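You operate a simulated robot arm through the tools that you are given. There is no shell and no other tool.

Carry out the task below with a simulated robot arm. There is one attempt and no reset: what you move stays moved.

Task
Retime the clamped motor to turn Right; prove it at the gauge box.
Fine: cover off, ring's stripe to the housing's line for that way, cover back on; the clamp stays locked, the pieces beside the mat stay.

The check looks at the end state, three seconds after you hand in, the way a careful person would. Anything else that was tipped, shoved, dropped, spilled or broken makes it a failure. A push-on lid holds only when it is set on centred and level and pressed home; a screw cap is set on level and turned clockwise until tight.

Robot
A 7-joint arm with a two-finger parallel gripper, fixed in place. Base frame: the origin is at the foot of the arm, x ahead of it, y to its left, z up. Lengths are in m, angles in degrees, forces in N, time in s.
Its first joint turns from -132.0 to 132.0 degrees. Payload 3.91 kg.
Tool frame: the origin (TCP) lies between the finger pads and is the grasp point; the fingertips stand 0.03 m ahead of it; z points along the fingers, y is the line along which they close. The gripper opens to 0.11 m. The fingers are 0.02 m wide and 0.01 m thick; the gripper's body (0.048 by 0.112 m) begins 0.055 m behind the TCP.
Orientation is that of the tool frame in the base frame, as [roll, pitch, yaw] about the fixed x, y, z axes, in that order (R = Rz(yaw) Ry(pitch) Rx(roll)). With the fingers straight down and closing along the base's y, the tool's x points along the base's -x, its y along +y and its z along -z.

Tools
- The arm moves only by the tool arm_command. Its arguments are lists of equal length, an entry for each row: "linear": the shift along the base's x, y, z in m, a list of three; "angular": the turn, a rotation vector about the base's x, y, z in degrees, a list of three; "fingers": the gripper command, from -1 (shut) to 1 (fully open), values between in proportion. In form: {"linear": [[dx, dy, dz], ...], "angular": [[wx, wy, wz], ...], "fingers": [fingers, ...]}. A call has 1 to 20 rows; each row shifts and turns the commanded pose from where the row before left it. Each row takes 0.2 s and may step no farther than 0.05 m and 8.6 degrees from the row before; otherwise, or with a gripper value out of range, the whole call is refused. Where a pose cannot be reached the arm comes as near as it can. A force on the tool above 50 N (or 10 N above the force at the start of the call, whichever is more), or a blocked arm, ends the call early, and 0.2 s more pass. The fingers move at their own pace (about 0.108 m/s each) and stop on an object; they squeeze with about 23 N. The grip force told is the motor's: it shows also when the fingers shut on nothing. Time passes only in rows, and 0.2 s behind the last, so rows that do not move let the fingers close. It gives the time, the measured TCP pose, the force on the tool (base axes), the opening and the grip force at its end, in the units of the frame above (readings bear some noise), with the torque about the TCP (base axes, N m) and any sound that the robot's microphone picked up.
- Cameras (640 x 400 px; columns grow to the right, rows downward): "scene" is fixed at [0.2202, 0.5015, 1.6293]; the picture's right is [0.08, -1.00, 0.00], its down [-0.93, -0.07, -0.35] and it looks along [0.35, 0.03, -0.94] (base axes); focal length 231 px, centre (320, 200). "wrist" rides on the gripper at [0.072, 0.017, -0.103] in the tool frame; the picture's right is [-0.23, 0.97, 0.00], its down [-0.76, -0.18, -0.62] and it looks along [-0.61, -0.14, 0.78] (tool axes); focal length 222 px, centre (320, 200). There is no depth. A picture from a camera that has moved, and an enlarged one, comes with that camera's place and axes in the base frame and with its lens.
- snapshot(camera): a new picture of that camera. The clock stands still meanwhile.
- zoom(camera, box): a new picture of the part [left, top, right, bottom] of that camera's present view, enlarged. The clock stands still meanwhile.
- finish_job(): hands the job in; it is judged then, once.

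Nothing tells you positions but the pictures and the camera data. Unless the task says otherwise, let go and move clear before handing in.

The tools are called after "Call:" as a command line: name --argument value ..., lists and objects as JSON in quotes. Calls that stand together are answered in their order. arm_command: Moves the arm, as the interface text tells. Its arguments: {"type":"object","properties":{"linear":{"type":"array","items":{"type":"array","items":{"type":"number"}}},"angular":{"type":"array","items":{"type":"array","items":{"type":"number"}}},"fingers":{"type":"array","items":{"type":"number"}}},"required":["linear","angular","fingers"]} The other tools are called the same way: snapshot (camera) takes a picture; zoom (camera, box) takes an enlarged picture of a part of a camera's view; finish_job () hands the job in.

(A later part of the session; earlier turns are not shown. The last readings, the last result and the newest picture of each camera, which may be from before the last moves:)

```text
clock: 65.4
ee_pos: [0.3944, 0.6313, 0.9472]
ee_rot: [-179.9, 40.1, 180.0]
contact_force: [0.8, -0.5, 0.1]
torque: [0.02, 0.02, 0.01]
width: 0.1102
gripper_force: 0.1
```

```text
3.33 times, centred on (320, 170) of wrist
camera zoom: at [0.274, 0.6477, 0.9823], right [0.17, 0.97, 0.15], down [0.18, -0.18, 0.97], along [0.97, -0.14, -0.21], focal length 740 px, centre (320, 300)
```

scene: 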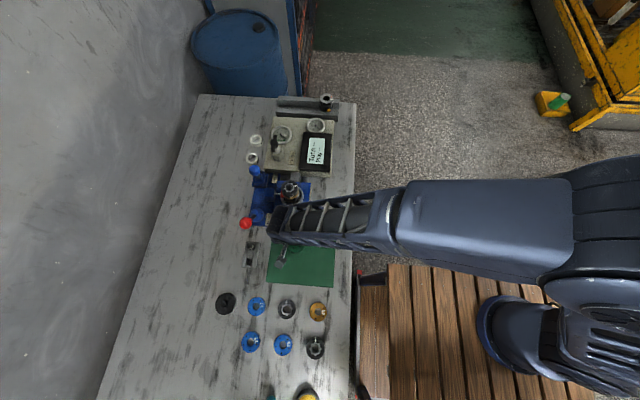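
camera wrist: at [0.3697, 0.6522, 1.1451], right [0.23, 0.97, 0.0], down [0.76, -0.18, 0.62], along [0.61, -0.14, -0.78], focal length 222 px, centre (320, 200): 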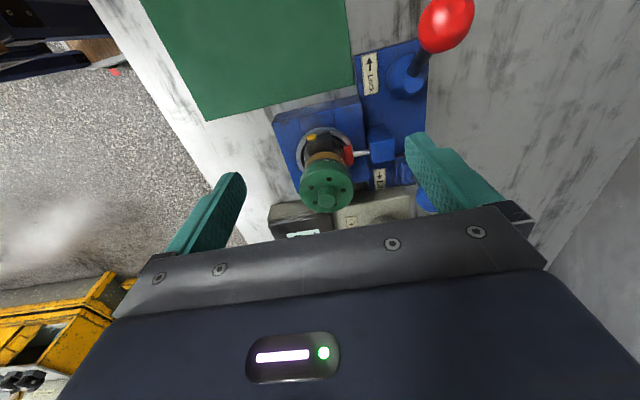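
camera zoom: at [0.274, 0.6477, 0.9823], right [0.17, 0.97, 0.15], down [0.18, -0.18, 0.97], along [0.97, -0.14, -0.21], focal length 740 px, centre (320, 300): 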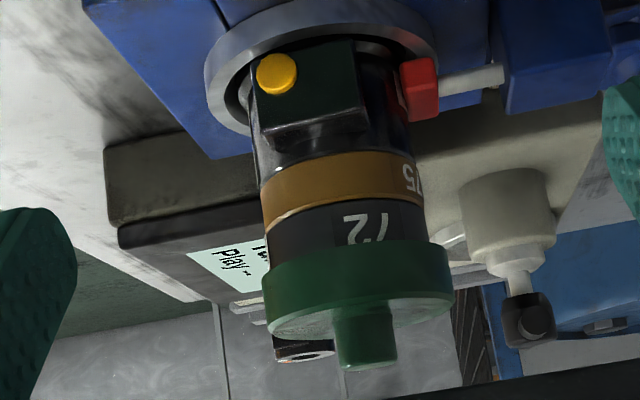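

Call:
zoom --camera "wrist" --box '[295, 150, 360, 225]'

```text
5.33 times, centred on (328, 188) of wrist
camera zoom: at [0.274, 0.6477, 0.9823], right [0.17, 0.97, 0.15], down [0.18, -0.18, 0.97], along [0.97, -0.14, -0.21], focal length 1185 px, centre (280, 267)
```

zoom: 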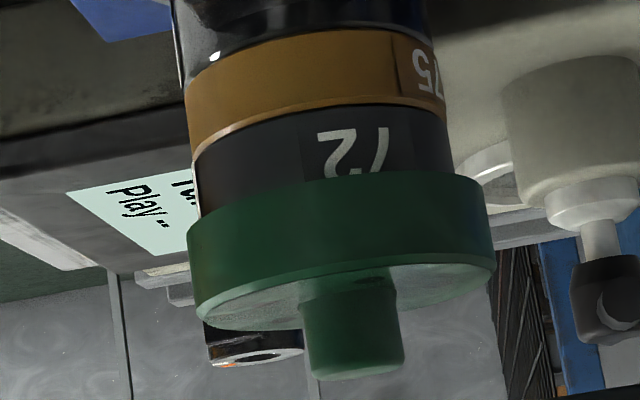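

The cover is level all round and at its original height. To be sure it's pressed home, I'll press on the knob top with closed fingers.

Call:
arm_command --linear '[[0, 0, 0.03], [0, 0, 0.03], [0, 0, 0.03], [0, 0, 0.01], [0, 0, 0], [0.043, -0.002, 0], [0.043, -0.002, 0], [0.0415, -0.0025, 0], [0, 0, -0.02], [0, 0, -0.015], [0, 0, 0]]' --angular '[[0, 8, 0], [0, 8, 0], [0, 8, 0], [0, 8, 0], [0, 8, 0], [0, 0, 0], [0, 0, 0], [0, 0, 0], [0, 0, 0], [0, 0, 0], [0, 0, 0]]' --fingers '[1, 1, 1, 0.5, 0, -0.5, -1, -1, -1, -1, -1]'

Call:
zoom --camera "wrist" --box '[240, 60, 400, 180]'

```text
clock: 67.8
ee_pos: [0.5199, 0.6255, 1.0117]
ee_rot: [-180.0, 0.0, -179.9]
contact_force: [0.6, 0.5, -0.6]
torque: [-0.02, -0.02, 0.0]
width: 0.0
gripper_force: 23.3
```

```text
3.33 times, centred on (320, 120) of wrist
camera zoom: at [0.4492, 0.6413, 1.1163], right [0.23, 0.97, 0.0], down [0.76, -0.18, 0.62], along [0.61, -0.14, -0.78], focal length 740 px, centre (320, 467)
```

zoom: 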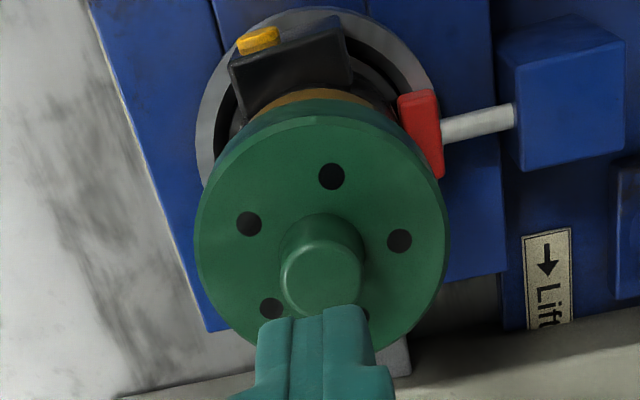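

Call:
arm_command --linear '[[0, 0, -0.015], [0, 0, -0.006], [0, 0, -0.002], [0, 0, -0.002], [0, 0, -0.001], [0, 0, 0]]' --angular '[[0, 0, 0], [0, 0, 0], [0, 0, 0], [0, 0, 0], [0, 0, 0], [0, 0, 0]]' --fingers '[-1, -1, -1, -1, -1, -1]'

```text
clock: 69.2
ee_pos: [0.5211, 0.6238, 0.9857]
ee_rot: [-179.9, 0.1, 180.0]
contact_force: [0.0, -0.1, 0.4]
torque: [0.0, 0.01, 0.03]
width: 0.0
gripper_force: 22.6
```

Call:
arm_command --linear '[[0, 0, -0.001], [0, 0, -0.001], [0, 0, -0.001], [0, 0, -0.001], [0, 0, 0]]' --angular '[[0, 0, 0], [0, 0, 0], [0, 0, 0], [0, 0, 0], [0, 0, 0]]' --fingers '[-1, -1, -1, -1, -1]'

```text
clock: 70.4
ee_pos: [0.5198, 0.6246, 0.9851]
ee_rot: [179.9, 0.1, -179.9]
contact_force: [-1.0, -3.1, 19.1]
torque: [-0.09, 0.09, -0.02]
width: 0.0
gripper_force: 22.9
```

Call:
arm_command --linear '[[0, 0, -0.001], [0, 0, -0.0005], [0, 0, 0]]' --angular '[[0, 0, 0], [0, 0, 0], [0, 0, 0]]' --fingers '[-1, -1, -1]'

```text
clock: 71.2
ee_pos: [0.5194, 0.6245, 0.9845]
ee_rot: [179.9, 0.2, -179.9]
contact_force: [5.1, -1.5, 50.4]
torque: [-0.07, -0.11, 0.03]
width: 0.0001
gripper_force: 23.5
```

The cover held 50 N against a solid stop, so it's home. Next is the gauge box valve: I'll rise and look at its T-handle.

Call:
arm_command --linear '[[0, 0, 0.01], [0, 0, 0.03], [0, 0, 0.04], [0.02, 0.02, 0], [0.03, 0.025, 0], [0.03, 0.02, 0], [0, 0, 0]]' --angular '[[0, 0, 0], [0, 0, 0], [0, 0, 0], [0, 0, 0], [0, 0, 0], [0, 0, 0], [0, 0, 0]]' --fingers '[-1, -1, -1, 0, 1, 1, 1]'

Call:
snapshot --camera "wrist"

Call:
zoom --camera "wrist" --box '[230, 80, 410, 210]'

```text
clock: 72.8
ee_pos: [0.6009, 0.6886, 1.0618]
ee_rot: [180.0, 0.0, -179.9]
contact_force: [-0.4, -0.3, 0.2]
torque: [-0.01, 0.01, -0.02]
width: 0.1097
gripper_force: 0.0
```

```text
taken
camera wrist: at [0.5298, 0.7058, 1.1649], right [0.23, 0.97, 0.0], down [0.76, -0.18, 0.62], along [0.61, -0.14, -0.78], focal length 222 px, centre (320, 200)
```

wrist: 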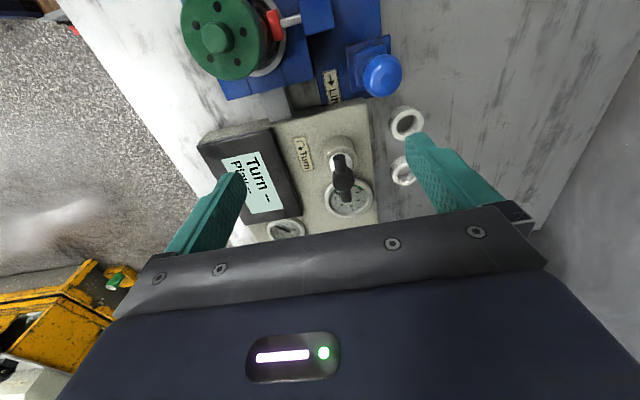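

```text
3.08 times, centred on (320, 145) of wrist
camera zoom: at [0.5298, 0.7058, 1.1649], right [0.23, 0.97, 0.0], down [0.76, -0.18, 0.62], along [0.61, -0.14, -0.78], focal length 684 px, centre (320, 369)
```

zoom: 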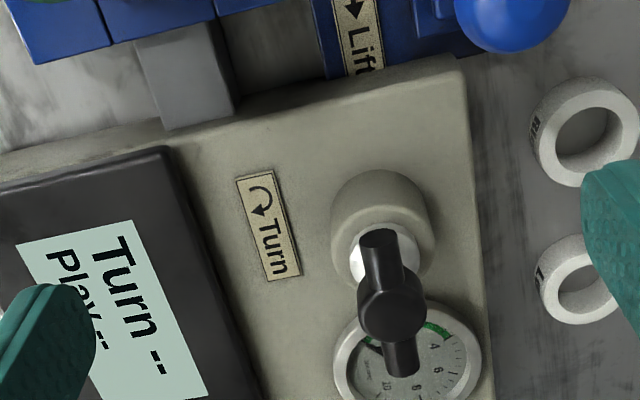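

The T-handle bar lies along x with its centre at about (0.68, 0.70) and its top at z≈0.945. I'll move above it and refine.

Call:
arm_command --linear '[[0.025, 0.004, 0], [0.025, 0.004, 0], [0.024, 0.003, -0.02], [0, 0, 0]]' --angular '[[0, 0, 0], [0, 0, 0], [0, 0, 0], [0, 0, 0]]' --fingers '[1, 1, 1, 1]'

Call:
zoom --camera "wrist" --box '[240, 60, 400, 180]'

Call:
zoom --camera "scene" --box '[240, 110, 340, 180]'

```text
clock: 73.8
ee_pos: [0.6727, 0.6958, 1.0406]
ee_rot: [180.0, 0.0, -179.9]
contact_force: [0.6, -0.8, -0.3]
torque: [0.04, 0.02, 0.01]
width: 0.1099
gripper_force: 0.0
```

```text
3.33 times, centred on (320, 120) of wrist
camera zoom: at [0.6025, 0.7125, 1.145], right [0.23, 0.97, 0.0], down [0.76, -0.18, 0.62], along [0.61, -0.14, -0.78], focal length 740 px, centre (320, 467)
```

zoom: 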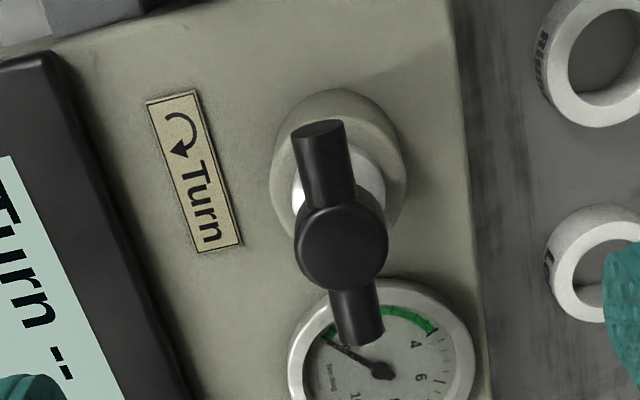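

```text
5.71 times, centred on (290, 145) of scene
camera zoom: at [0.2202, 0.5015, 1.6293], right [0.08, -1.0, 0.0], down [-0.93, -0.07, -0.35], along [0.35, 0.03, -0.94], focal length 1321 px, centre (491, 514)
```

zoom: 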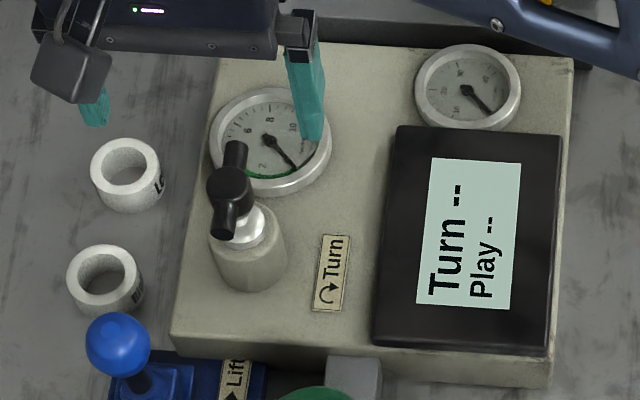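

The hub centre refines to about (0.689, 0.699) with its top at z≈0.93, and the bar lies along x. I'll come down around the hub with the fingers either side in y.

Call:
arm_command --linear '[[0.0145, 0.003, 0], [0, 0, -0.03], [0, 0, -0.03], [0, 0, -0.01], [0, 0, 0], [0, 0, 0]]' --angular '[[0, 0, 0], [0, 0, 0], [0, 0, 0], [0, 0, 0], [0, 0, 0], [0, 0, 0]]' --fingers '[0.1, 0.1, 0.1, 0.1, 0.1, 0.1]'

Call:
zoom --camera "wrist" --box '[240, 90, 400, 210]'

Call:
zoom --camera "scene" --box '[240, 110, 340, 180]'

```text
clock: 75.2
ee_pos: [0.6868, 0.7037, 0.9716]
ee_rot: [179.9, 0.0, -179.9]
contact_force: [0.5, 0.5, -0.8]
torque: [-0.03, 0.02, 0.02]
width: 0.0604
gripper_force: 0.1
```

```text
3.33 times, centred on (320, 150) of wrist
camera zoom: at [0.6159, 0.7199, 1.0749], right [0.23, 0.97, 0.0], down [0.76, -0.18, 0.62], along [0.61, -0.14, -0.78], focal length 740 px, centre (320, 367)
```

zoom: 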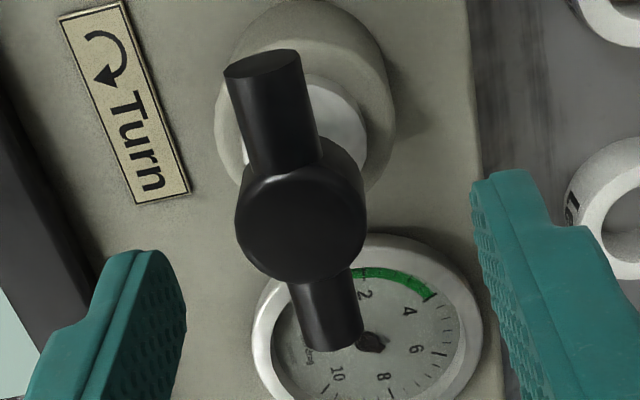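

```text
5.71 times, centred on (290, 145) of scene
camera zoom: at [0.2202, 0.5015, 1.6293], right [0.08, -1.0, 0.0], down [-0.93, -0.07, -0.35], along [0.35, 0.03, -0.94], focal length 1321 px, centre (491, 514)
```

zoom: 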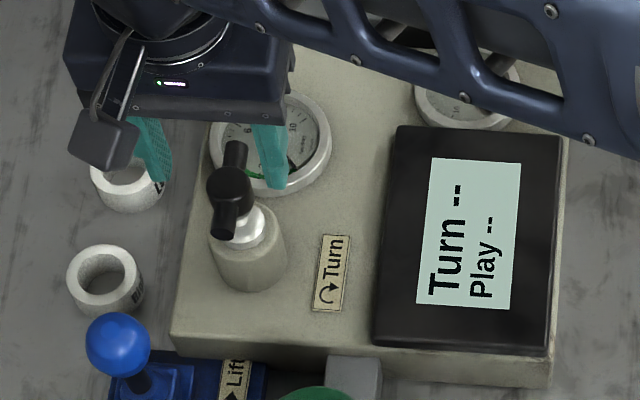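

Call:
arm_command --linear '[[0.002, -0.0045, 0], [0, 0, -0.01], [0, 0, -0.01], [0, 0, -0.005], [0, 0, 0], [0, 0, 0]]' --angular '[[0, 0, 0], [0, 0, 0], [0, 0, 0], [0, 0, 0], [0, 0, 0], [0, 0, 0]]' --fingers '[0.1, 0.1, 0.1, 0.1, 0.1, 0.1]'

Call:
zoom --camera "wrist" --box '[240, 90, 400, 210]'

```text
clock: 76.6
ee_pos: [0.6898, 0.7, 0.9464]
ee_rot: [179.9, 0.0, 180.0]
contact_force: [-0.4, 0.0, -0.8]
torque: [-0.02, 0.02, -0.02]
width: 0.0603
gripper_force: 0.0
```

```text
3.33 times, centred on (320, 150) of wrist
camera zoom: at [0.6195, 0.7158, 1.0507], right [0.23, 0.97, 0.0], down [0.76, -0.18, 0.62], along [0.61, -0.14, -0.78], focal length 740 px, centre (320, 367)
```

zoom: 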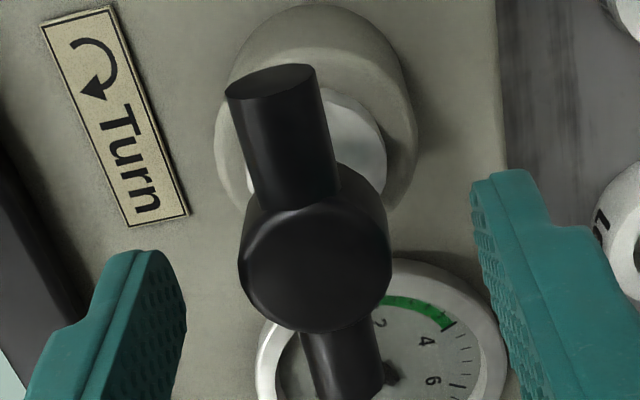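

Centred on the hub. I'll close the grip.

Call:
arm_command --linear '[[0, -0.0008, 0], [0, 0, 0], [0, 0, 0], [0, 0, 0], [0, 0, 0]]' --angular '[[0, 0, 0], [0, 0, 0], [0, 0, 0], [0, 0, 0], [0, 0, 0]]' --fingers '[-0.2, -0.4, -1, -1, -1]'

Call:
zoom --camera "wrist" --box '[240, 90, 400, 210]'

```text
clock: 77.8
ee_pos: [0.6904, 0.7002, 0.9475]
ee_rot: [179.8, 0.0, -179.9]
contact_force: [8.7, 27.5, -0.7]
torque: [0.25, -0.66, -0.19]
width: 0.0278
gripper_force: 45.0
```

```text
3.33 times, centred on (320, 150) of wrist
camera zoom: at [0.619, 0.7161, 1.0508], right [0.22, 0.97, 0.0], down [0.76, -0.18, 0.62], along [0.61, -0.14, -0.78], focal length 740 px, centre (320, 367)
```

zoom: 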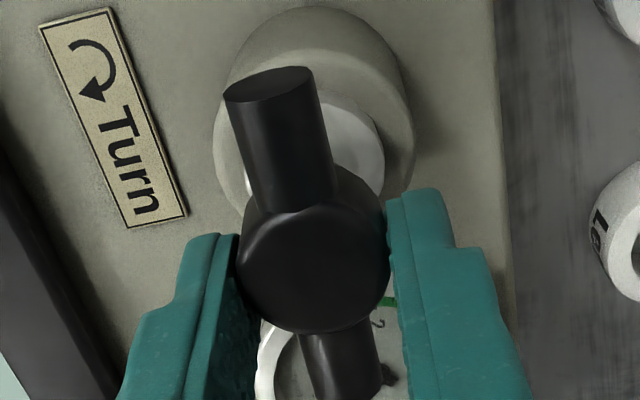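

The side load of 27 N shows I'm about 1 mm off in y. I'll centre first.

Call:
arm_command --linear '[[0, 0.001, 0], [0, 0.0005, 0], [0, 0, 0]]' --angular '[[0, 0, 0], [0, 0, 0], [0, 0, 0]]' --fingers '[-1, -1, -1]'

```text
clock: 78.6
ee_pos: [0.6907, 0.6999, 0.9458]
ee_rot: [-179.9, -0.1, -179.9]
contact_force: [6.3, 12.9, -4.8]
torque: [0.8, -0.09, -0.06]
width: 0.028
gripper_force: 45.2
```

Call:
arm_command --linear '[[0.0005, 0.0012, 0], [0, 0, 0]]' --angular '[[0, 0, 0], [0, 0, 0]]' --fingers '[-1, -1]'

```text
clock: 79.2
ee_pos: [0.689, 0.7008, 0.9472]
ee_rot: [-179.8, -0.1, -179.9]
contact_force: [-10.0, -22.3, 0.0]
torque: [-0.28, 0.52, 0.08]
width: 0.0279
gripper_force: 45.3
```

Call:
arm_command --linear '[[-0.0003, -0.0007, 0], [0, 0, 0]]' --angular '[[0, 0, 0], [0, 0, 0]]' --fingers '[-1, -1]'

```text
clock: 79.8
ee_pos: [0.6903, 0.701, 0.9464]
ee_rot: [180.0, 0.0, -179.9]
contact_force: [-2.4, -20.5, -5.5]
torque: [0.14, 0.67, 0.12]
width: 0.0279
gripper_force: 44.8
```

Call:
arm_command --linear '[[0, -0.0006, 0], [0, 0, 0]]' --angular '[[0, 0, 0], [0, 0, 0]]' --fingers '[-1, -1]'

```text
clock: 80.4
ee_pos: [0.6904, 0.6999, 0.9462]
ee_rot: [180.0, 0.0, -179.9]
contact_force: [1.1, -10.8, -6.2]
torque: [-0.74, -0.14, 0.01]
width: 0.0276
gripper_force: 45.1
```

Side load is small now. I'll turn clockwise in small steps and watch.

Call:
arm_command --linear '[[0, -0.0003, 0], [0, 0, 0], [0, 0, 0]]' --angular '[[0, 0, -4], [0, 0, -4], [0, 0, 0]]' --fingers '[-1, -1, -1]'

Call:
snapshot --camera "wrist"

Call:
zoom --camera "scene" --box '[240, 110, 340, 210]'

```text
clock: 81.2
ee_pos: [0.6903, 0.6987, 0.947]
ee_rot: [180.0, 0.0, 172.1]
contact_force: [-0.8, -17.2, -6.5]
torque: [-0.08, -0.81, 0.11]
width: 0.0275
gripper_force: 44.8
```

```text
taken
camera wrist: at [0.6221, 0.7256, 1.0508], right [0.36, 0.93, 0.0], down [0.73, -0.28, 0.62], along [0.58, -0.22, -0.78], focal length 222 px, centre (320, 200)
```

wrist: 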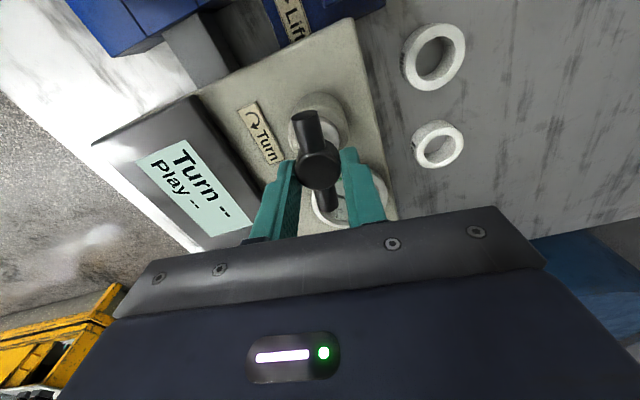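

```text
4.00 times, centred on (290, 160) of scene
camera zoom: at [0.2202, 0.5015, 1.6293], right [0.08, -1.0, 0.0], down [-0.93, -0.07, -0.35], along [0.35, 0.03, -0.94], focal length 925 px, centre (440, 360)
```

zoom: 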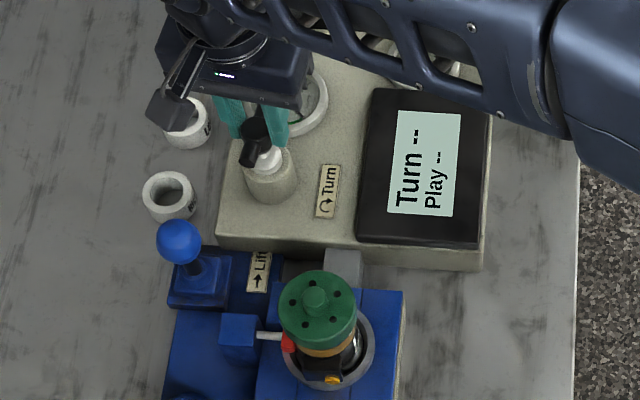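

The handle follows. I'll keep turning clockwise.

Call:
arm_command --linear '[[0, -0.0003, 0], [0, 0, 0], [0, 0, 0], [0, 0, 0], [0, 0, 0]]' --angular '[[0, 0, -5], [0, 0, -5], [0, 0, -5], [0, 0, -5], [0, 0, 0]]' --fingers '[-1, -1, -1, -1, -1]'

Call:
snapshot --camera "wrist"

Call:
zoom --camera "scene" --box '[240, 110, 340, 210]'

```text
clock: 82.4
ee_pos: [0.6904, 0.6978, 0.9465]
ee_rot: [-180.0, 0.0, 152.0]
contact_force: [-8.2, -28.0, 4.2]
torque: [-0.44, -0.08, 0.12]
width: 0.0277
gripper_force: 45.0
```

```text
taken
camera wrist: at [0.6349, 0.746, 1.0508], right [0.66, 0.75, 0.0], down [0.59, -0.51, 0.62], along [0.47, -0.41, -0.78], focal length 222 px, centre (320, 200)
```

wrist: 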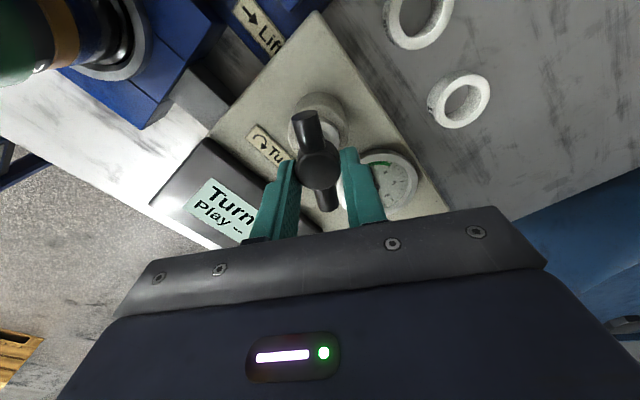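

```text
4.00 times, centred on (290, 160) of scene
camera zoom: at [0.2202, 0.5015, 1.6293], right [0.08, -1.0, 0.0], down [-0.93, -0.07, -0.35], along [0.35, 0.03, -0.94], focal length 925 px, centre (440, 360)
```

zoom: 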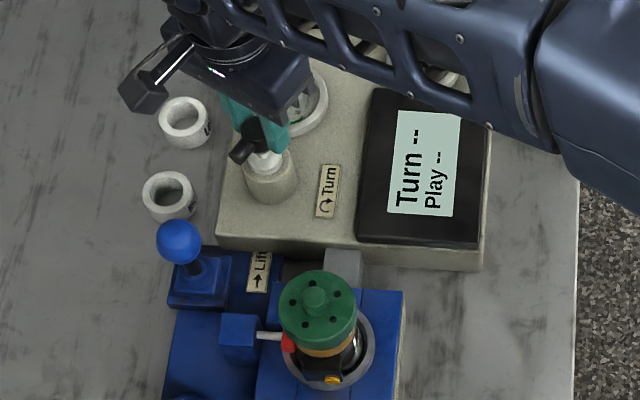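

Call:
arm_command --linear '[[-0.0004, -0.001, 0], [0, 0, 0], [0, 0, 0], [0, 0, 0], [0, 0, 0], [0, 0, 0]]' --angular '[[0, 0, 0], [0, 0, -5], [0, 0, -5], [0, 0, -5], [0, 0, -5], [0, 0, 0]]' --fingers '[-1, -1, -1, -1, -1, -1]'

Call:
zoom --camera "scene" --box '[240, 110, 340, 210]'

```text
clock: 83.8
ee_pos: [0.6882, 0.6963, 0.9462]
ee_rot: [180.0, 0.0, 132.0]
contact_force: [-13.6, -25.1, 6.5]
torque: [-0.31, 0.08, 0.17]
width: 0.0277
gripper_force: 45.2
```

```text
4.00 times, centred on (290, 160) of scene
camera zoom: at [0.2202, 0.5015, 1.6293], right [0.08, -1.0, 0.0], down [-0.93, -0.07, -0.35], along [0.35, 0.03, -0.94], focal length 925 px, centre (440, 360)
```

zoom: 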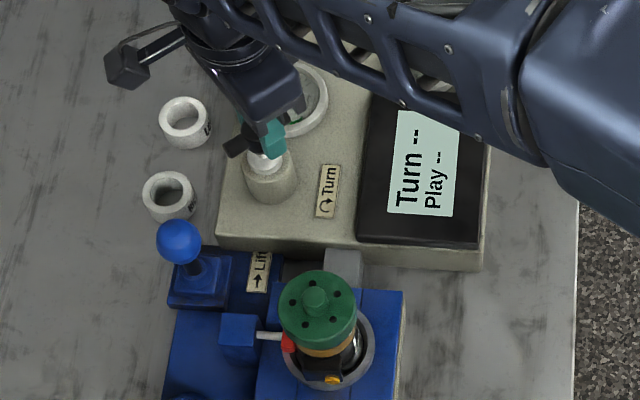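

Turned 48° and no reading yet. I'll keep going towards the stop.

Call:
arm_command --linear '[[-0.0005, -0.001, 0], [0, 0, 0], [0, 0, 0], [0, 0, 0], [0, 0, 0], [0, 0, 0]]' --angular '[[0, 0, 0], [0, 0, -5], [0, 0, -5], [0, 0, -5], [0, 0, -5], [0, 0, 0]]' --fingers '[-1, -1, -1, -1, -1, -1]'

Call:
zoom --camera "scene" --box '[240, 110, 340, 210]'

Call:
snapshot --camera "wrist"

```text
clock: 84.8
ee_pos: [0.6881, 0.6958, 0.9472]
ee_rot: [-179.8, 0.1, 117.2]
contact_force: [-9.4, -14.2, 8.3]
torque: [-0.56, -0.24, 0.07]
width: 0.0278
gripper_force: 45.1
stopped in row 5: the force on the tool passed its limit at 51 N (the readings are from after the stop); the commanded pose is now the measured one
```

```text
4.00 times, centred on (290, 160) of scene
camera zoom: at [0.2202, 0.5015, 1.6293], right [0.08, -1.0, 0.0], down [-0.93, -0.07, -0.35], along [0.35, 0.03, -0.94], focal length 925 px, centre (440, 360)
```

zoom: 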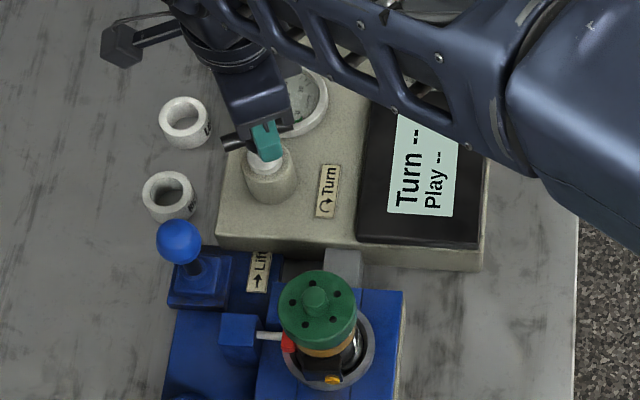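

```text
taken
camera wrist: at [0.6711, 0.7675, 1.0506], right [0.97, 0.24, 0.0], down [0.19, -0.76, 0.63], along [0.15, -0.61, -0.78], focal length 222 px, centre (320, 200)
```

wrist: 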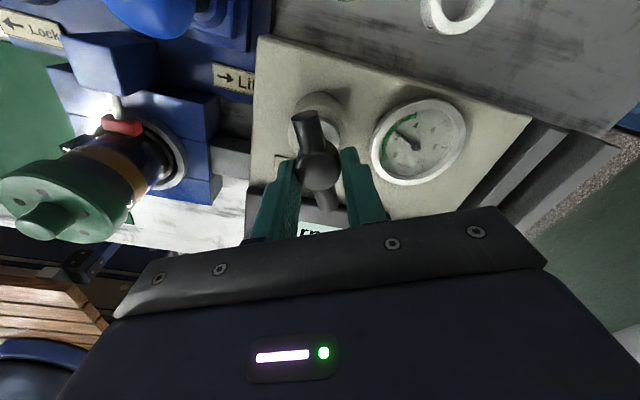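

The handle has followed 63°. The side load comes from gripping about 4 mm off the axis, so I'll follow the matching arc while turning on.

Call:
arm_command --linear '[[-0.0003, -0.0001, 0], [-0.0003, -0.0001, 0], [-0.0003, -0.0001, 0], [-0.0003, -0.0001, 0], [0, 0, 0]]' --angular '[[0, 0, -4], [0, 0, -4], [0, 0, -4], [0, 0, -4], [0, 0, 0]]' --fingers '[-1, -1, -1, -1, -1]'

Call:
zoom --camera "scene" --box '[240, 110, 340, 210]'

```text
clock: 86.0
ee_pos: [0.6869, 0.6946, 0.9467]
ee_rot: [-179.9, 0.1, 101.0]
contact_force: [-5.9, -7.0, 10.7]
torque: [-0.48, -0.65, 0.06]
width: 0.0279
gripper_force: 44.7
```

```text
4.00 times, centred on (290, 160) of scene
camera zoom: at [0.2202, 0.5015, 1.6293], right [0.08, -1.0, 0.0], down [-0.93, -0.07, -0.35], along [0.35, 0.03, -0.94], focal length 925 px, centre (440, 360)
```

zoom: 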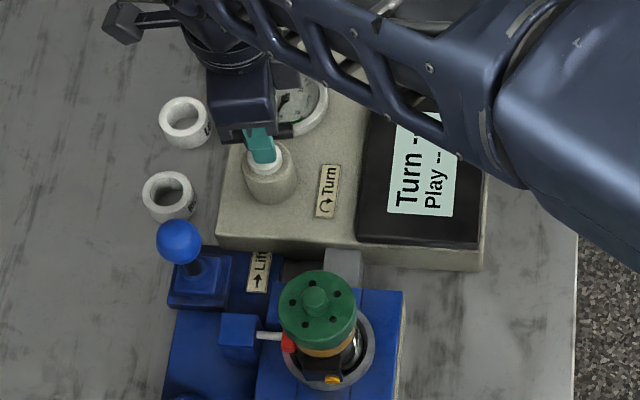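

Call:
arm_command --linear '[[-0.0003, 0, 0], [-0.0003, 0, 0], [-0.0003, 0, 0], [-0.0003, 0, 0], [0, 0, 0]]' --angular '[[0, 0, -4], [0, 0, -4], [0, 0, -4], [0, 0, -4], [0, 0, 0]]' --fingers '[-1, -1, -1, -1, -1]'

Call:
zoom --camera "scene" --box '[240, 110, 340, 210]'

Call:
snapshot --camera "wrist"

```text
clock: 87.2
ee_pos: [0.685, 0.6937, 0.9462]
ee_rot: [-179.8, 0.1, 85.1]
contact_force: [-13.0, -4.3, 18.5]
torque: [-0.23, -0.17, 0.04]
width: 0.028
gripper_force: 44.3
```

```text
4.00 times, centred on (290, 160) of scene
camera zoom: at [0.2202, 0.5015, 1.6293], right [0.08, -1.0, 0.0], down [-0.93, -0.07, -0.35], along [0.35, 0.03, -0.94], focal length 925 px, centre (440, 360)
```

zoom: 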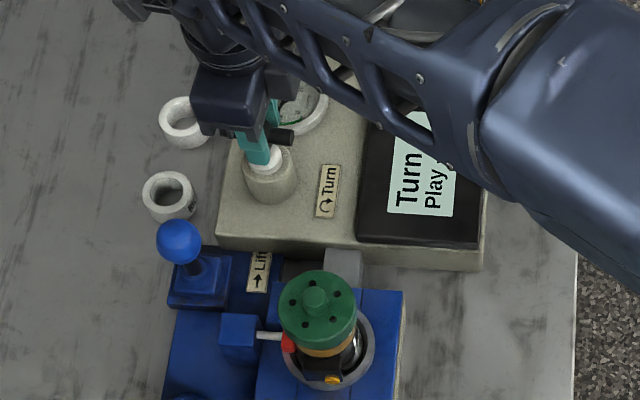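

```text
taken
camera wrist: at [0.7093, 0.765, 1.0507], right [0.95, -0.31, 0.0], down [-0.24, -0.74, 0.62], along [-0.2, -0.59, -0.78], focal length 222 px, centre (320, 200)
```

wrist: 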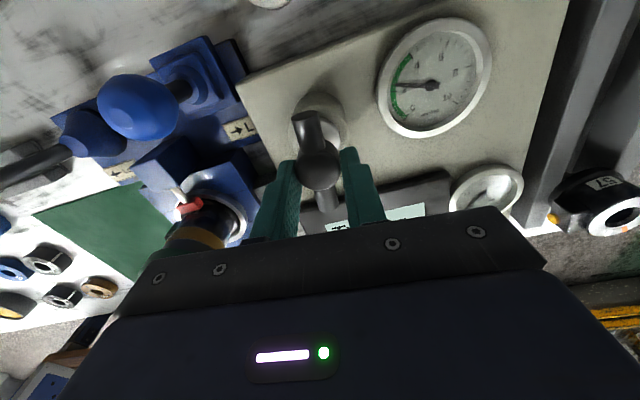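

The drag gauge needle appears to be moving. I'll zoom in on it and the display.

Call:
zoom --camera "wrist" --box '[370, 10, 500, 140]'

Call:
zoom --camera "wrist" --box '[320, 160, 540, 240]'

Call:
zoom --camera "scene" --box '[290, 130, 340, 170]'

```text
3.08 times, centred on (435, 75) of wrist
camera zoom: at [0.7093, 0.765, 1.0507], right [0.95, -0.31, 0.0], down [-0.24, -0.74, 0.62], along [-0.2, -0.59, -0.78], focal length 684 px, centre (-34, 585)
```

zoom: 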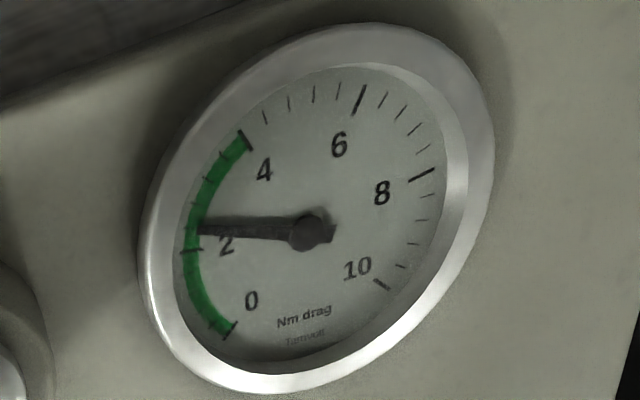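

```text
2.91 times, centred on (430, 200) of wrist
camera zoom: at [0.7093, 0.765, 1.0507], right [0.95, -0.31, 0.0], down [-0.24, -0.74, 0.62], along [-0.2, -0.59, -0.78], focal length 646 px, centre (0, 200)
```

zoom: 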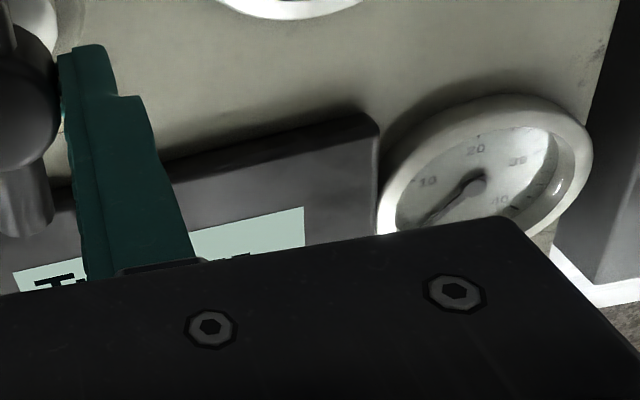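

```text
10.00 times, centred on (315, 150) of scene
camera zoom: at [0.2202, 0.5015, 1.6293], right [0.08, -1.0, 0.0], down [-0.93, -0.07, -0.35], along [0.35, 0.03, -0.94], focal length 2312 px, centre (370, 700)
```

zoom: 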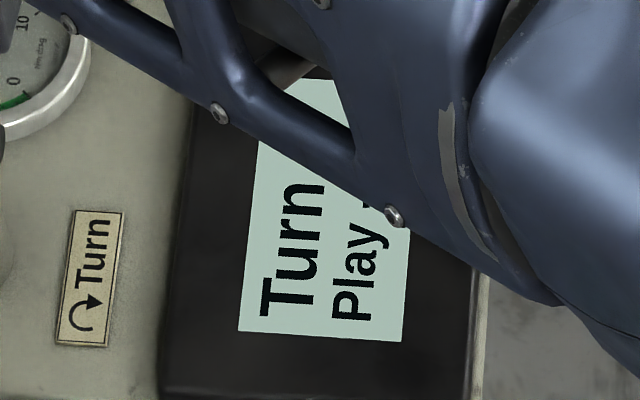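

The drag gauge now reads about 2.3 Nm, inside the green zone. I'll continue turning so the display registers.

Call:
arm_command --linear '[[-0.0003, 0.0001, 0], [-0.0003, 0.0001, 0], [-0.0003, 0.0001, 0], [-0.0003, 0.0001, 0], [0, 0, 0]]' --angular '[[0, 0, -4], [0, 0, -4], [0, 0, -4], [0, 0, -4], [0, 0, 0]]' --fingers '[-1, -1, -1, -1, -1]'

Call:
snapshot --camera "scene"

Call:
snapshot --camera "wrist"

```text
clock: 88.5
ee_pos: [0.6831, 0.6955, 0.9464]
ee_rot: [-179.8, 0.0, 69.1]
contact_force: [-15.6, -5.3, 22.2]
torque: [-0.62, 0.05, 0.1]
width: 0.0276
gripper_force: 45.0
```

```text
taken
```

scene: 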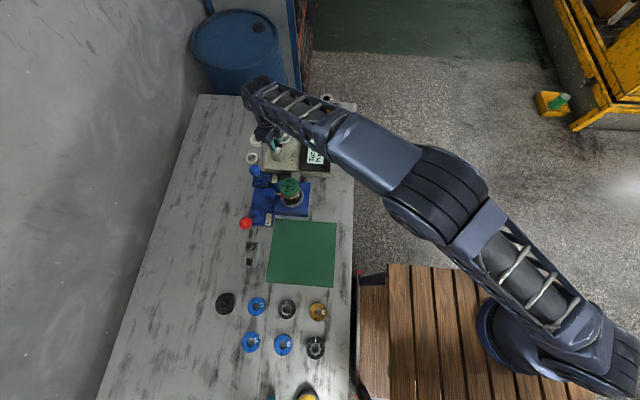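

```text
taken
camera wrist: at [0.7266, 0.7561, 1.0507], right [0.83, -0.56, 0.0], down [-0.44, -0.65, 0.62], along [-0.35, -0.51, -0.78], focal length 222 px, centre (320, 200)
```

wrist: 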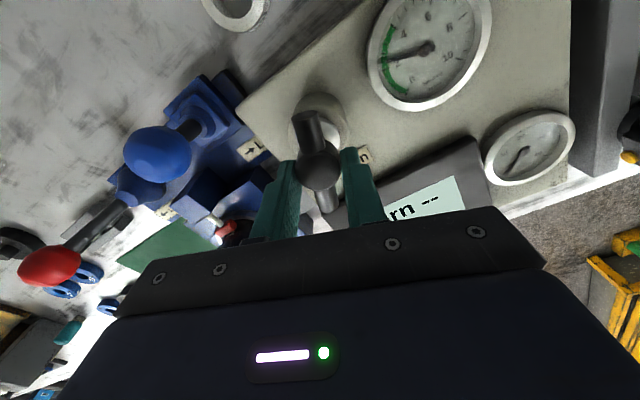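

Still "Turn --" at about 111°. I'll keep turning.

Call:
arm_command --linear '[[-0.0004, 0.0001, 0.0008], [-0.0003, 0.0001, 0], [-0.0003, 0.0001, 0], [-0.0003, 0.0001, 0], [-0.0002, 0.0002, 0], [0, 0, 0]]' --angular '[[0, 0, -4], [0, 0, -4], [0, 0, -4], [0, 0, -4], [0, 0, -4], [0, 0, 0]]' --fingers '[-1, -1, -1, -1, -1, -1]'

Call:
snapshot --camera "wrist"

Call:
zoom --camera "scene" --box '[240, 110, 340, 210]'

```text
clock: 89.8
ee_pos: [0.6821, 0.6962, 0.9455]
ee_rot: [-179.7, 0.0, 49.1]
contact_force: [-25.8, 6.4, 12.0]
torque: [-0.23, 0.06, 0.12]
width: 0.0275
gripper_force: 45.0
```

```text
taken
camera wrist: at [0.7436, 0.739, 1.0506], right [0.59, -0.81, 0.0], down [-0.63, -0.46, 0.62], along [-0.51, -0.36, -0.78], focal length 222 px, centre (320, 200)
```

wrist: 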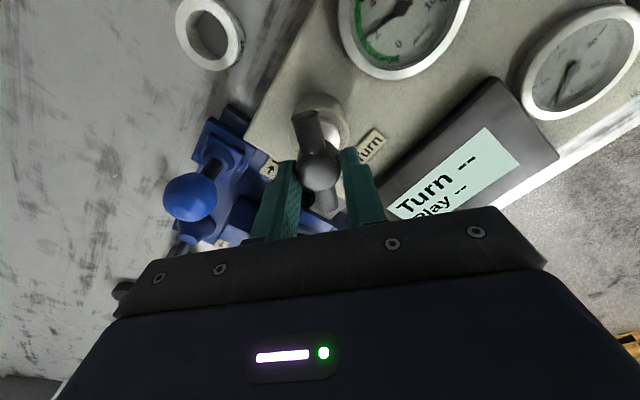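

```text
4.00 times, centred on (290, 160) of scene
camera zoom: at [0.2202, 0.5015, 1.6293], right [0.08, -1.0, 0.0], down [-0.93, -0.07, -0.35], along [0.35, 0.03, -0.94], focal length 925 px, centre (440, 360)
```

zoom: 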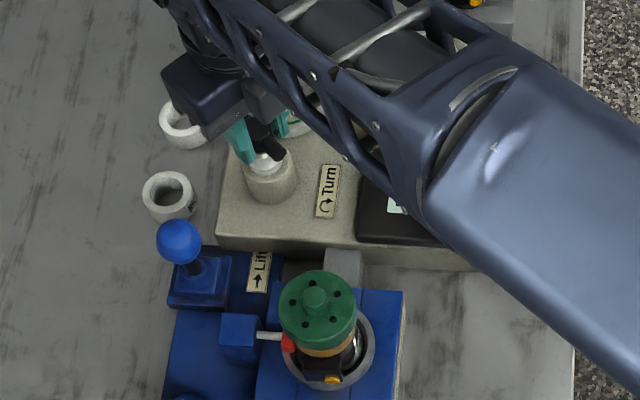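

Call:
arm_command --linear '[[-0.001, 0.0003, 0], [-0.0003, 0.0002, 0], [-0.0003, 0.0002, 0], [-0.0002, 0.0002, 0], [-0.0002, 0.0002, 0], [-0.0001, 0.0003, 0], [0, 0, 0]]' --angular '[[0, 0, 0], [0, 0, -4], [0, 0, -4], [0, 0, -4], [0, 0, -4], [0, 0, -4], [0, 0, 0]]' --fingers '[-1, -1, -1, -1, -1, -1, -1]'

Call:
snapshot --camera "wrist"

```text
clock: 90.8
ee_pos: [0.682, 0.6971, 0.9452]
ee_rot: [-179.7, 0.2, 39.1]
contact_force: [-12.7, -10.1, 7.8]
torque: [-1.3, -0.22, 0.0]
width: 0.0279
gripper_force: 45.1
stopped in row 4: the force on the tool passed its limit at 54 N (the readings are from after the stop); the commanded pose is now the measured one
```

```text
taken
camera wrist: at [0.7502, 0.729, 1.0501], right [0.44, -0.9, 0.0], down [-0.7, -0.34, 0.63], along [-0.56, -0.27, -0.78], focal length 222 px, centre (320, 200)
```

wrist: 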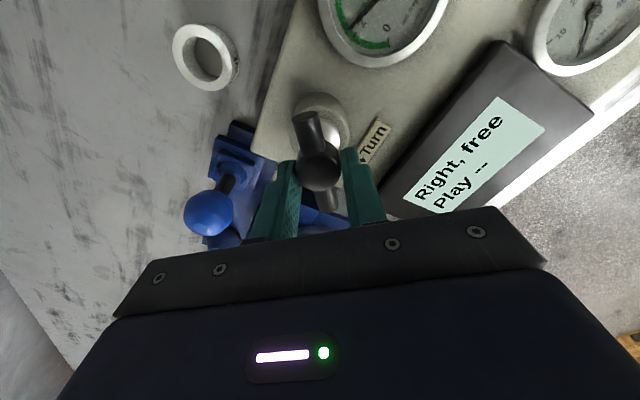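

The display now reads "Right, free", so the retiming is proven. I'll open the fingers, rise straight up, and check that everything stays.

Call:
arm_command --linear '[[0, 0, 0], [0, 0, 0], [0, 0, 0], [0, 0, 0.02], [0, 0, 0.03], [0, 0, 0.04], [0, 0, 0.02], [0, 0, 0]]' --angular '[[0, 0, 0], [0, 0, 0], [0, 0, 0], [0, 0, 0], [0, 0, 0], [0, 0, 0], [0, 0, 0], [0, 0, 0]]' --fingers '[-0.3, 0, 0.1, 0.1, 0.1, 0.1, 0.1, 0.1]'

Call:
snapshot --camera "wrist"

Call:
snapshot --camera "scene"

```text
clock: 92.6
ee_pos: [0.6825, 0.7003, 1.0537]
ee_rot: [-179.7, 0.2, 39.0]
contact_force: [-0.1, -0.3, -0.4]
torque: [-0.01, -0.02, 0.02]
width: 0.0604
gripper_force: 0.0
```

```text
taken
camera wrist: at [0.751, 0.7315, 1.1575], right [0.44, -0.9, 0.0], down [-0.7, -0.34, 0.63], along [-0.56, -0.27, -0.78], focal length 222 px, centre (320, 200)
```

wrist: 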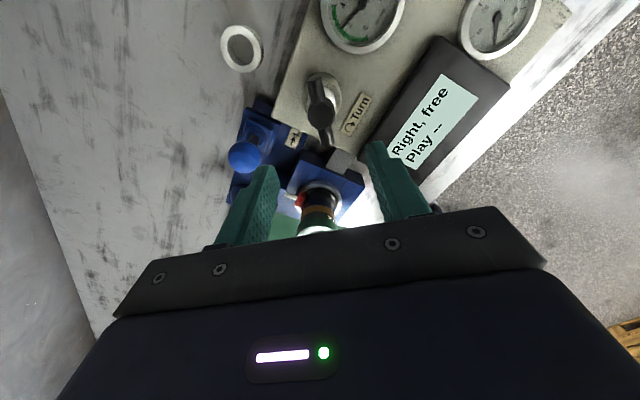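

```text
taken
```

scene: 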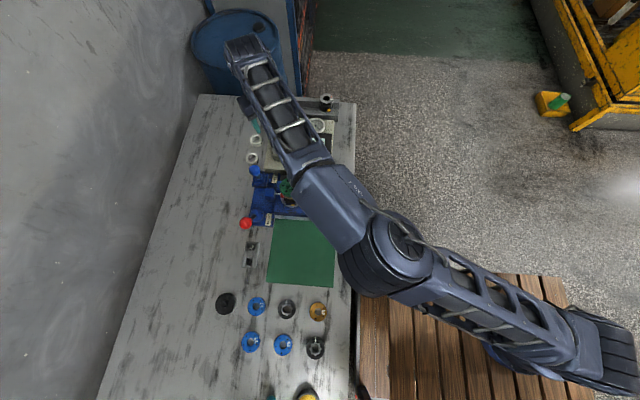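

The reading holds: "Right, free". I'll unwind the wrist and take a final look at the stripe and cover from the −y side.

Call:
arm_command --linear '[[0, 0, 0.03], [0, 0, 0.03], [0, 0, 0.02], [-0.01, -0.01, 0], [-0.01, -0.01, 0], [-0.01, -0.01, 0], [-0.01, -0.01, 0], [-0.01, -0.01, 0], [-0.01, -0.01, 0], [-0.01, -0.01, 0], [-0.01, -0.01, 0], [-0.01, -0.01, 0], [-0.01, -0.01, 0], [-0.01, -0.01, 0], [-0.01, -0.01, 0], [-0.01, -0.01, 0], [-0.01, -0.01, 0], [-0.01, -0.01, 0], [-0.01, -0.01, 0], [0, 0, 0]]' --angular '[[0, 0, 8], [0, 0, 8], [0, 0, 8], [0, 0, 8], [0, 0, 8], [0, 0, 8], [0, 0, 8], [0, 0, 8], [0, 0, 8], [0, 0, 8], [0, 0, 8], [0, 0, 8], [0, 0, 8], [0, 0, 8], [0, 0, 8], [0, 0, 8], [0, 0, 8], [0, 0, 8], [0, 0, 8], [0, 0, 0]]' --fingers '[0.1, 0.1, 0.1, 0.5, 1, 1, 1, 1, 1, 1, 1, 1, 1, 1, 1, 1, 1, 1, 1, 1]'

Call:
snapshot --camera "scene"

```text
clock: 96.8
ee_pos: [0.5213, 0.5375, 1.1342]
ee_rot: [-179.7, 0.4, -168.8]
contact_force: [-0.4, 0.0, -0.3]
torque: [0.01, 0.03, 0.01]
width: 0.1101
gripper_force: 0.0
```

```text
taken
```

scene: 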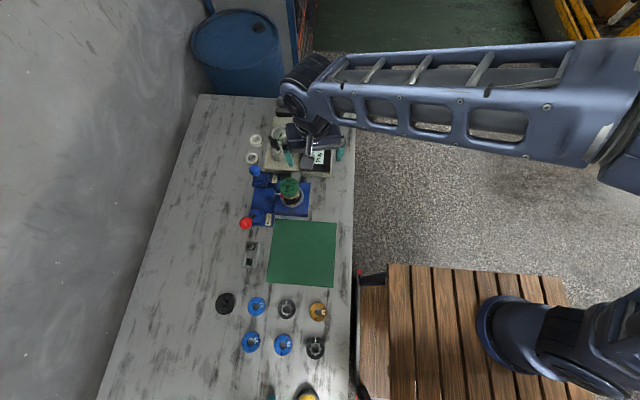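

Call:
arm_command --linear '[[-0.005, -0.002, -0.01], [-0.005, -0.002, -0.01], [-0.005, -0.002, -0.01], [-0.005, -0.002, -0.01], [-0.005, -0.002, -0.01], [-0.005, -0.002, -0.02], [-0.005, -0.002, -0.02], [-0.005, -0.002, -0.02], [-0.005, -0.002, -0.02], [-0.008, -0.002, -0.03], [0, 0, -0.03], [0, 0, 0]]' --angular '[[0, 0, 8], [0, 0, 8], [0, 0, 8], [0, 0, 8], [0, 0, 8], [0, 0, 8], [0, 0, 8], [0, 0, 8], [0, 0, 5], [7.39, -1.3, 0], [7.39, -1.3, 0], [0, 0, 0]]' --fingers '[1, 1, 1, 1, 1, 1, 1, 1, 1, 1, 1, 1]'

Call:
snapshot --camera "wrist"

Call:
zoom --camera "wrist" --box '[260, 110, 380, 220]'

```text
clock: 99.4
ee_pos: [0.4694, 0.5172, 0.9433]
ee_rot: [-179.8, 15.3, -99.8]
contact_force: [-0.6, 0.2, 0.1]
torque: [0.05, 0.01, 0.02]
width: 0.1102
gripper_force: 0.0
```

```text
taken
camera wrist: at [0.4365, 0.4234, 1.0253], right [-0.92, 0.38, 0.05], down [0.27, 0.53, 0.8], along [0.28, 0.75, -0.59], focal length 222 px, centre (320, 200)
```

wrist: 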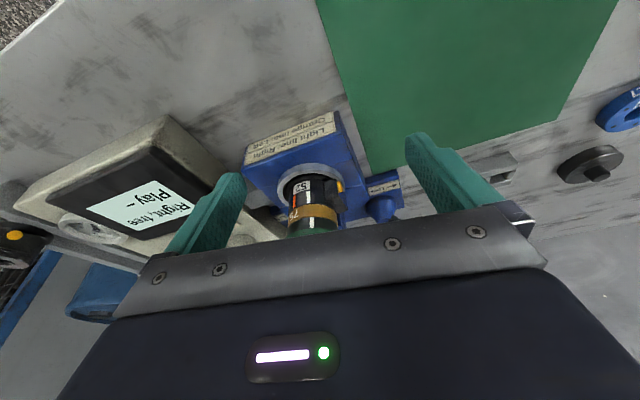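

```text
3.64 times, centred on (320, 165) of wrist
camera zoom: at [0.4365, 0.4234, 1.0253], right [-0.92, 0.38, 0.05], down [0.27, 0.53, 0.8], along [0.28, 0.75, -0.59], focal length 808 px, centre (320, 327)
```

zoom: 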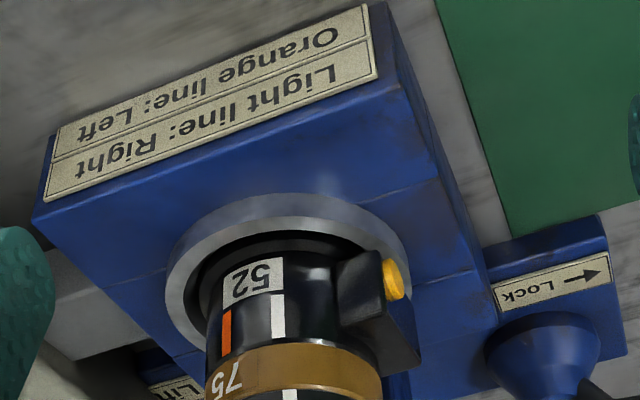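

Stripe appears under the light line. I'll tilt a little more for a full view of the stripe and cover.

Call:
arm_command --linear '[[0, -0.004, 0.008], [0, -0.004, 0.008], [0, 0, 0]]' --angular '[[7.39, -1.3, 0], [7.39, -1.3, 0], [0, 0, 0]]' --fingers '[1, 1, 1]'

Call:
zoom --camera "wrist" --box '[270, 130, 370, 230]'

Call:
zoom --camera "wrist" --box '[285, 145, 335, 195]'

```text
clock: 100.2
ee_pos: [0.4697, 0.5088, 0.9612]
ee_rot: [-179.6, 30.3, -99.8]
contact_force: [-0.9, 0.3, -0.1]
torque: [0.01, 0.01, -0.01]
width: 0.1099
gripper_force: 0.2
```

```text
4.00 times, centred on (320, 180) of wrist
camera zoom: at [0.4341, 0.3969, 1.0142], right [-0.93, 0.36, 0.11], down [0.23, 0.31, 0.92], along [0.3, 0.88, -0.37], focal length 888 px, centre (320, 280)
```

zoom: 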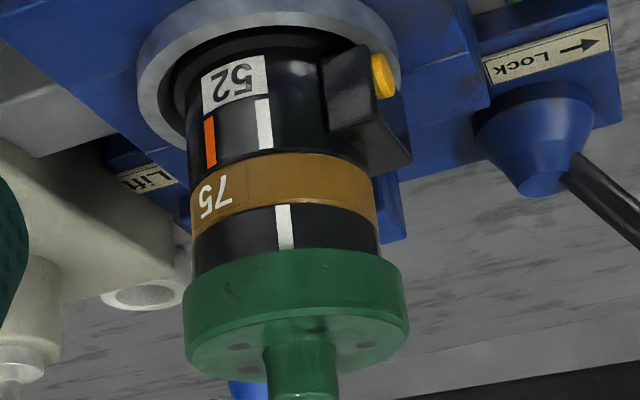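

```text
8.00 times, centred on (310, 170) of wrist
camera zoom: at [0.4341, 0.3969, 1.0142], right [-0.93, 0.36, 0.11], down [0.23, 0.31, 0.92], along [0.3, 0.88, -0.37], focal length 1777 px, centre (400, 440)
```

zoom: 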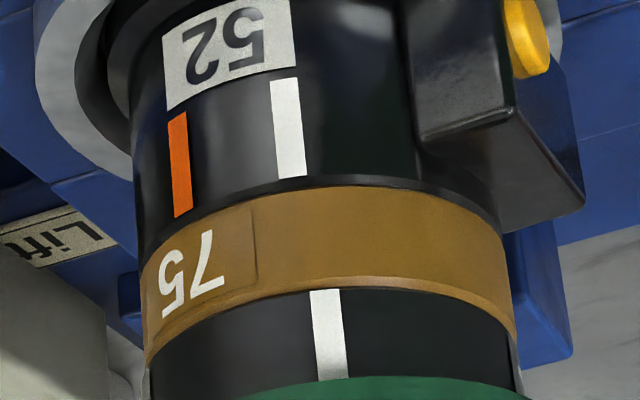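

The stripe now sits about 6° past the light line, though it was aligned before the cover went on, so something nudged the ring. I'll take the front view again to see when it moved.

Call:
arm_command --linear '[[0, -0.01, 0.03], [0, -0.01, 0.03], [-0.01, 0, 0.03], [-0.01, 0, 0.01], [-0.01, 0.01, 0], [-0.01, 0.015, 0], [-0.01, 0.02, 0], [-0.01, 0.02, 0], [-0.01, 0.02, 0], [-0.01, 0.02, 0], [0, 0.02, 0], [0, 0.015, 0], [0, 0, 0]]' --angular '[[-7.39, 1.3, 0], [-7.39, 1.3, 0], [-7.39, 1.3, 0], [-7.39, 1.3, 0], [0, 0, -8], [0, 0, -8], [0, 0, -8], [0, 0, -8], [0, 0, -8], [0, 0, -8], [0, 0, -8], [0, 0, -8], [0, 0, 0]]' --fingers '[1, 1, 1, 1, 1, 1, 1, 1, 1, 1, 1, 1, 1]'

```text
clock: 103.0
ee_pos: [0.3896, 0.6285, 1.0597]
ee_rot: [-179.7, 0.2, -164.1]
contact_force: [-0.3, 0.2, -0.5]
torque: [0.0, -0.02, -0.03]
width: 0.1103
gripper_force: 0.1
```

Call:
arm_command --linear '[[0, 0, -0.01], [0, 0, -0.01], [0, 0, -0.02], [0, 0, -0.02], [0, 0, -0.02], [0.002, 0.003, -0.02], [0.002, 0, -0.0125], [0, 0, 0]]' --angular '[[0, 0, -8], [0, 0, -8], [0, -8, 0], [0, -8, 0], [0, -8, 0], [0, -8, 0], [0, -8, 0], [0, 0, 0]]' --fingers '[1, 1, 1, 1, 1, 1, 1, 1]'

Call:
zoom --camera "wrist" --box '[295, 150, 360, 225]'

```text
clock: 104.8
ee_pos: [0.3939, 0.632, 0.9495]
ee_rot: [-179.6, 40.2, -180.0]
contact_force: [-0.8, -0.1, 0.1]
torque: [0.02, 0.02, -0.01]
width: 0.1099
gripper_force: 0.0
```

```text
5.33 times, centred on (328, 188) of wrist
camera zoom: at [0.2729, 0.6487, 0.9824], right [0.17, 0.97, 0.14], down [0.18, -0.17, 0.97], along [0.97, -0.14, -0.2], focal length 1185 px, centre (280, 267)
```

zoom: 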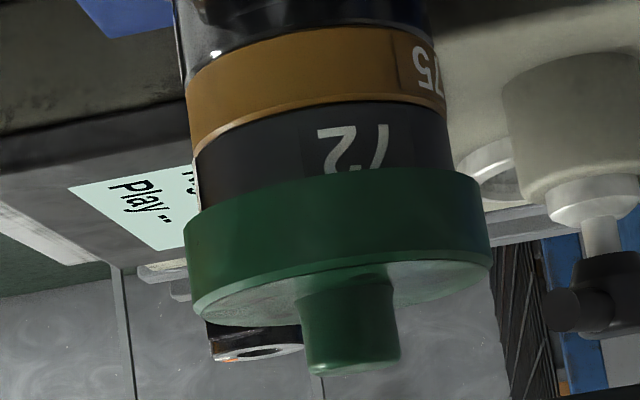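

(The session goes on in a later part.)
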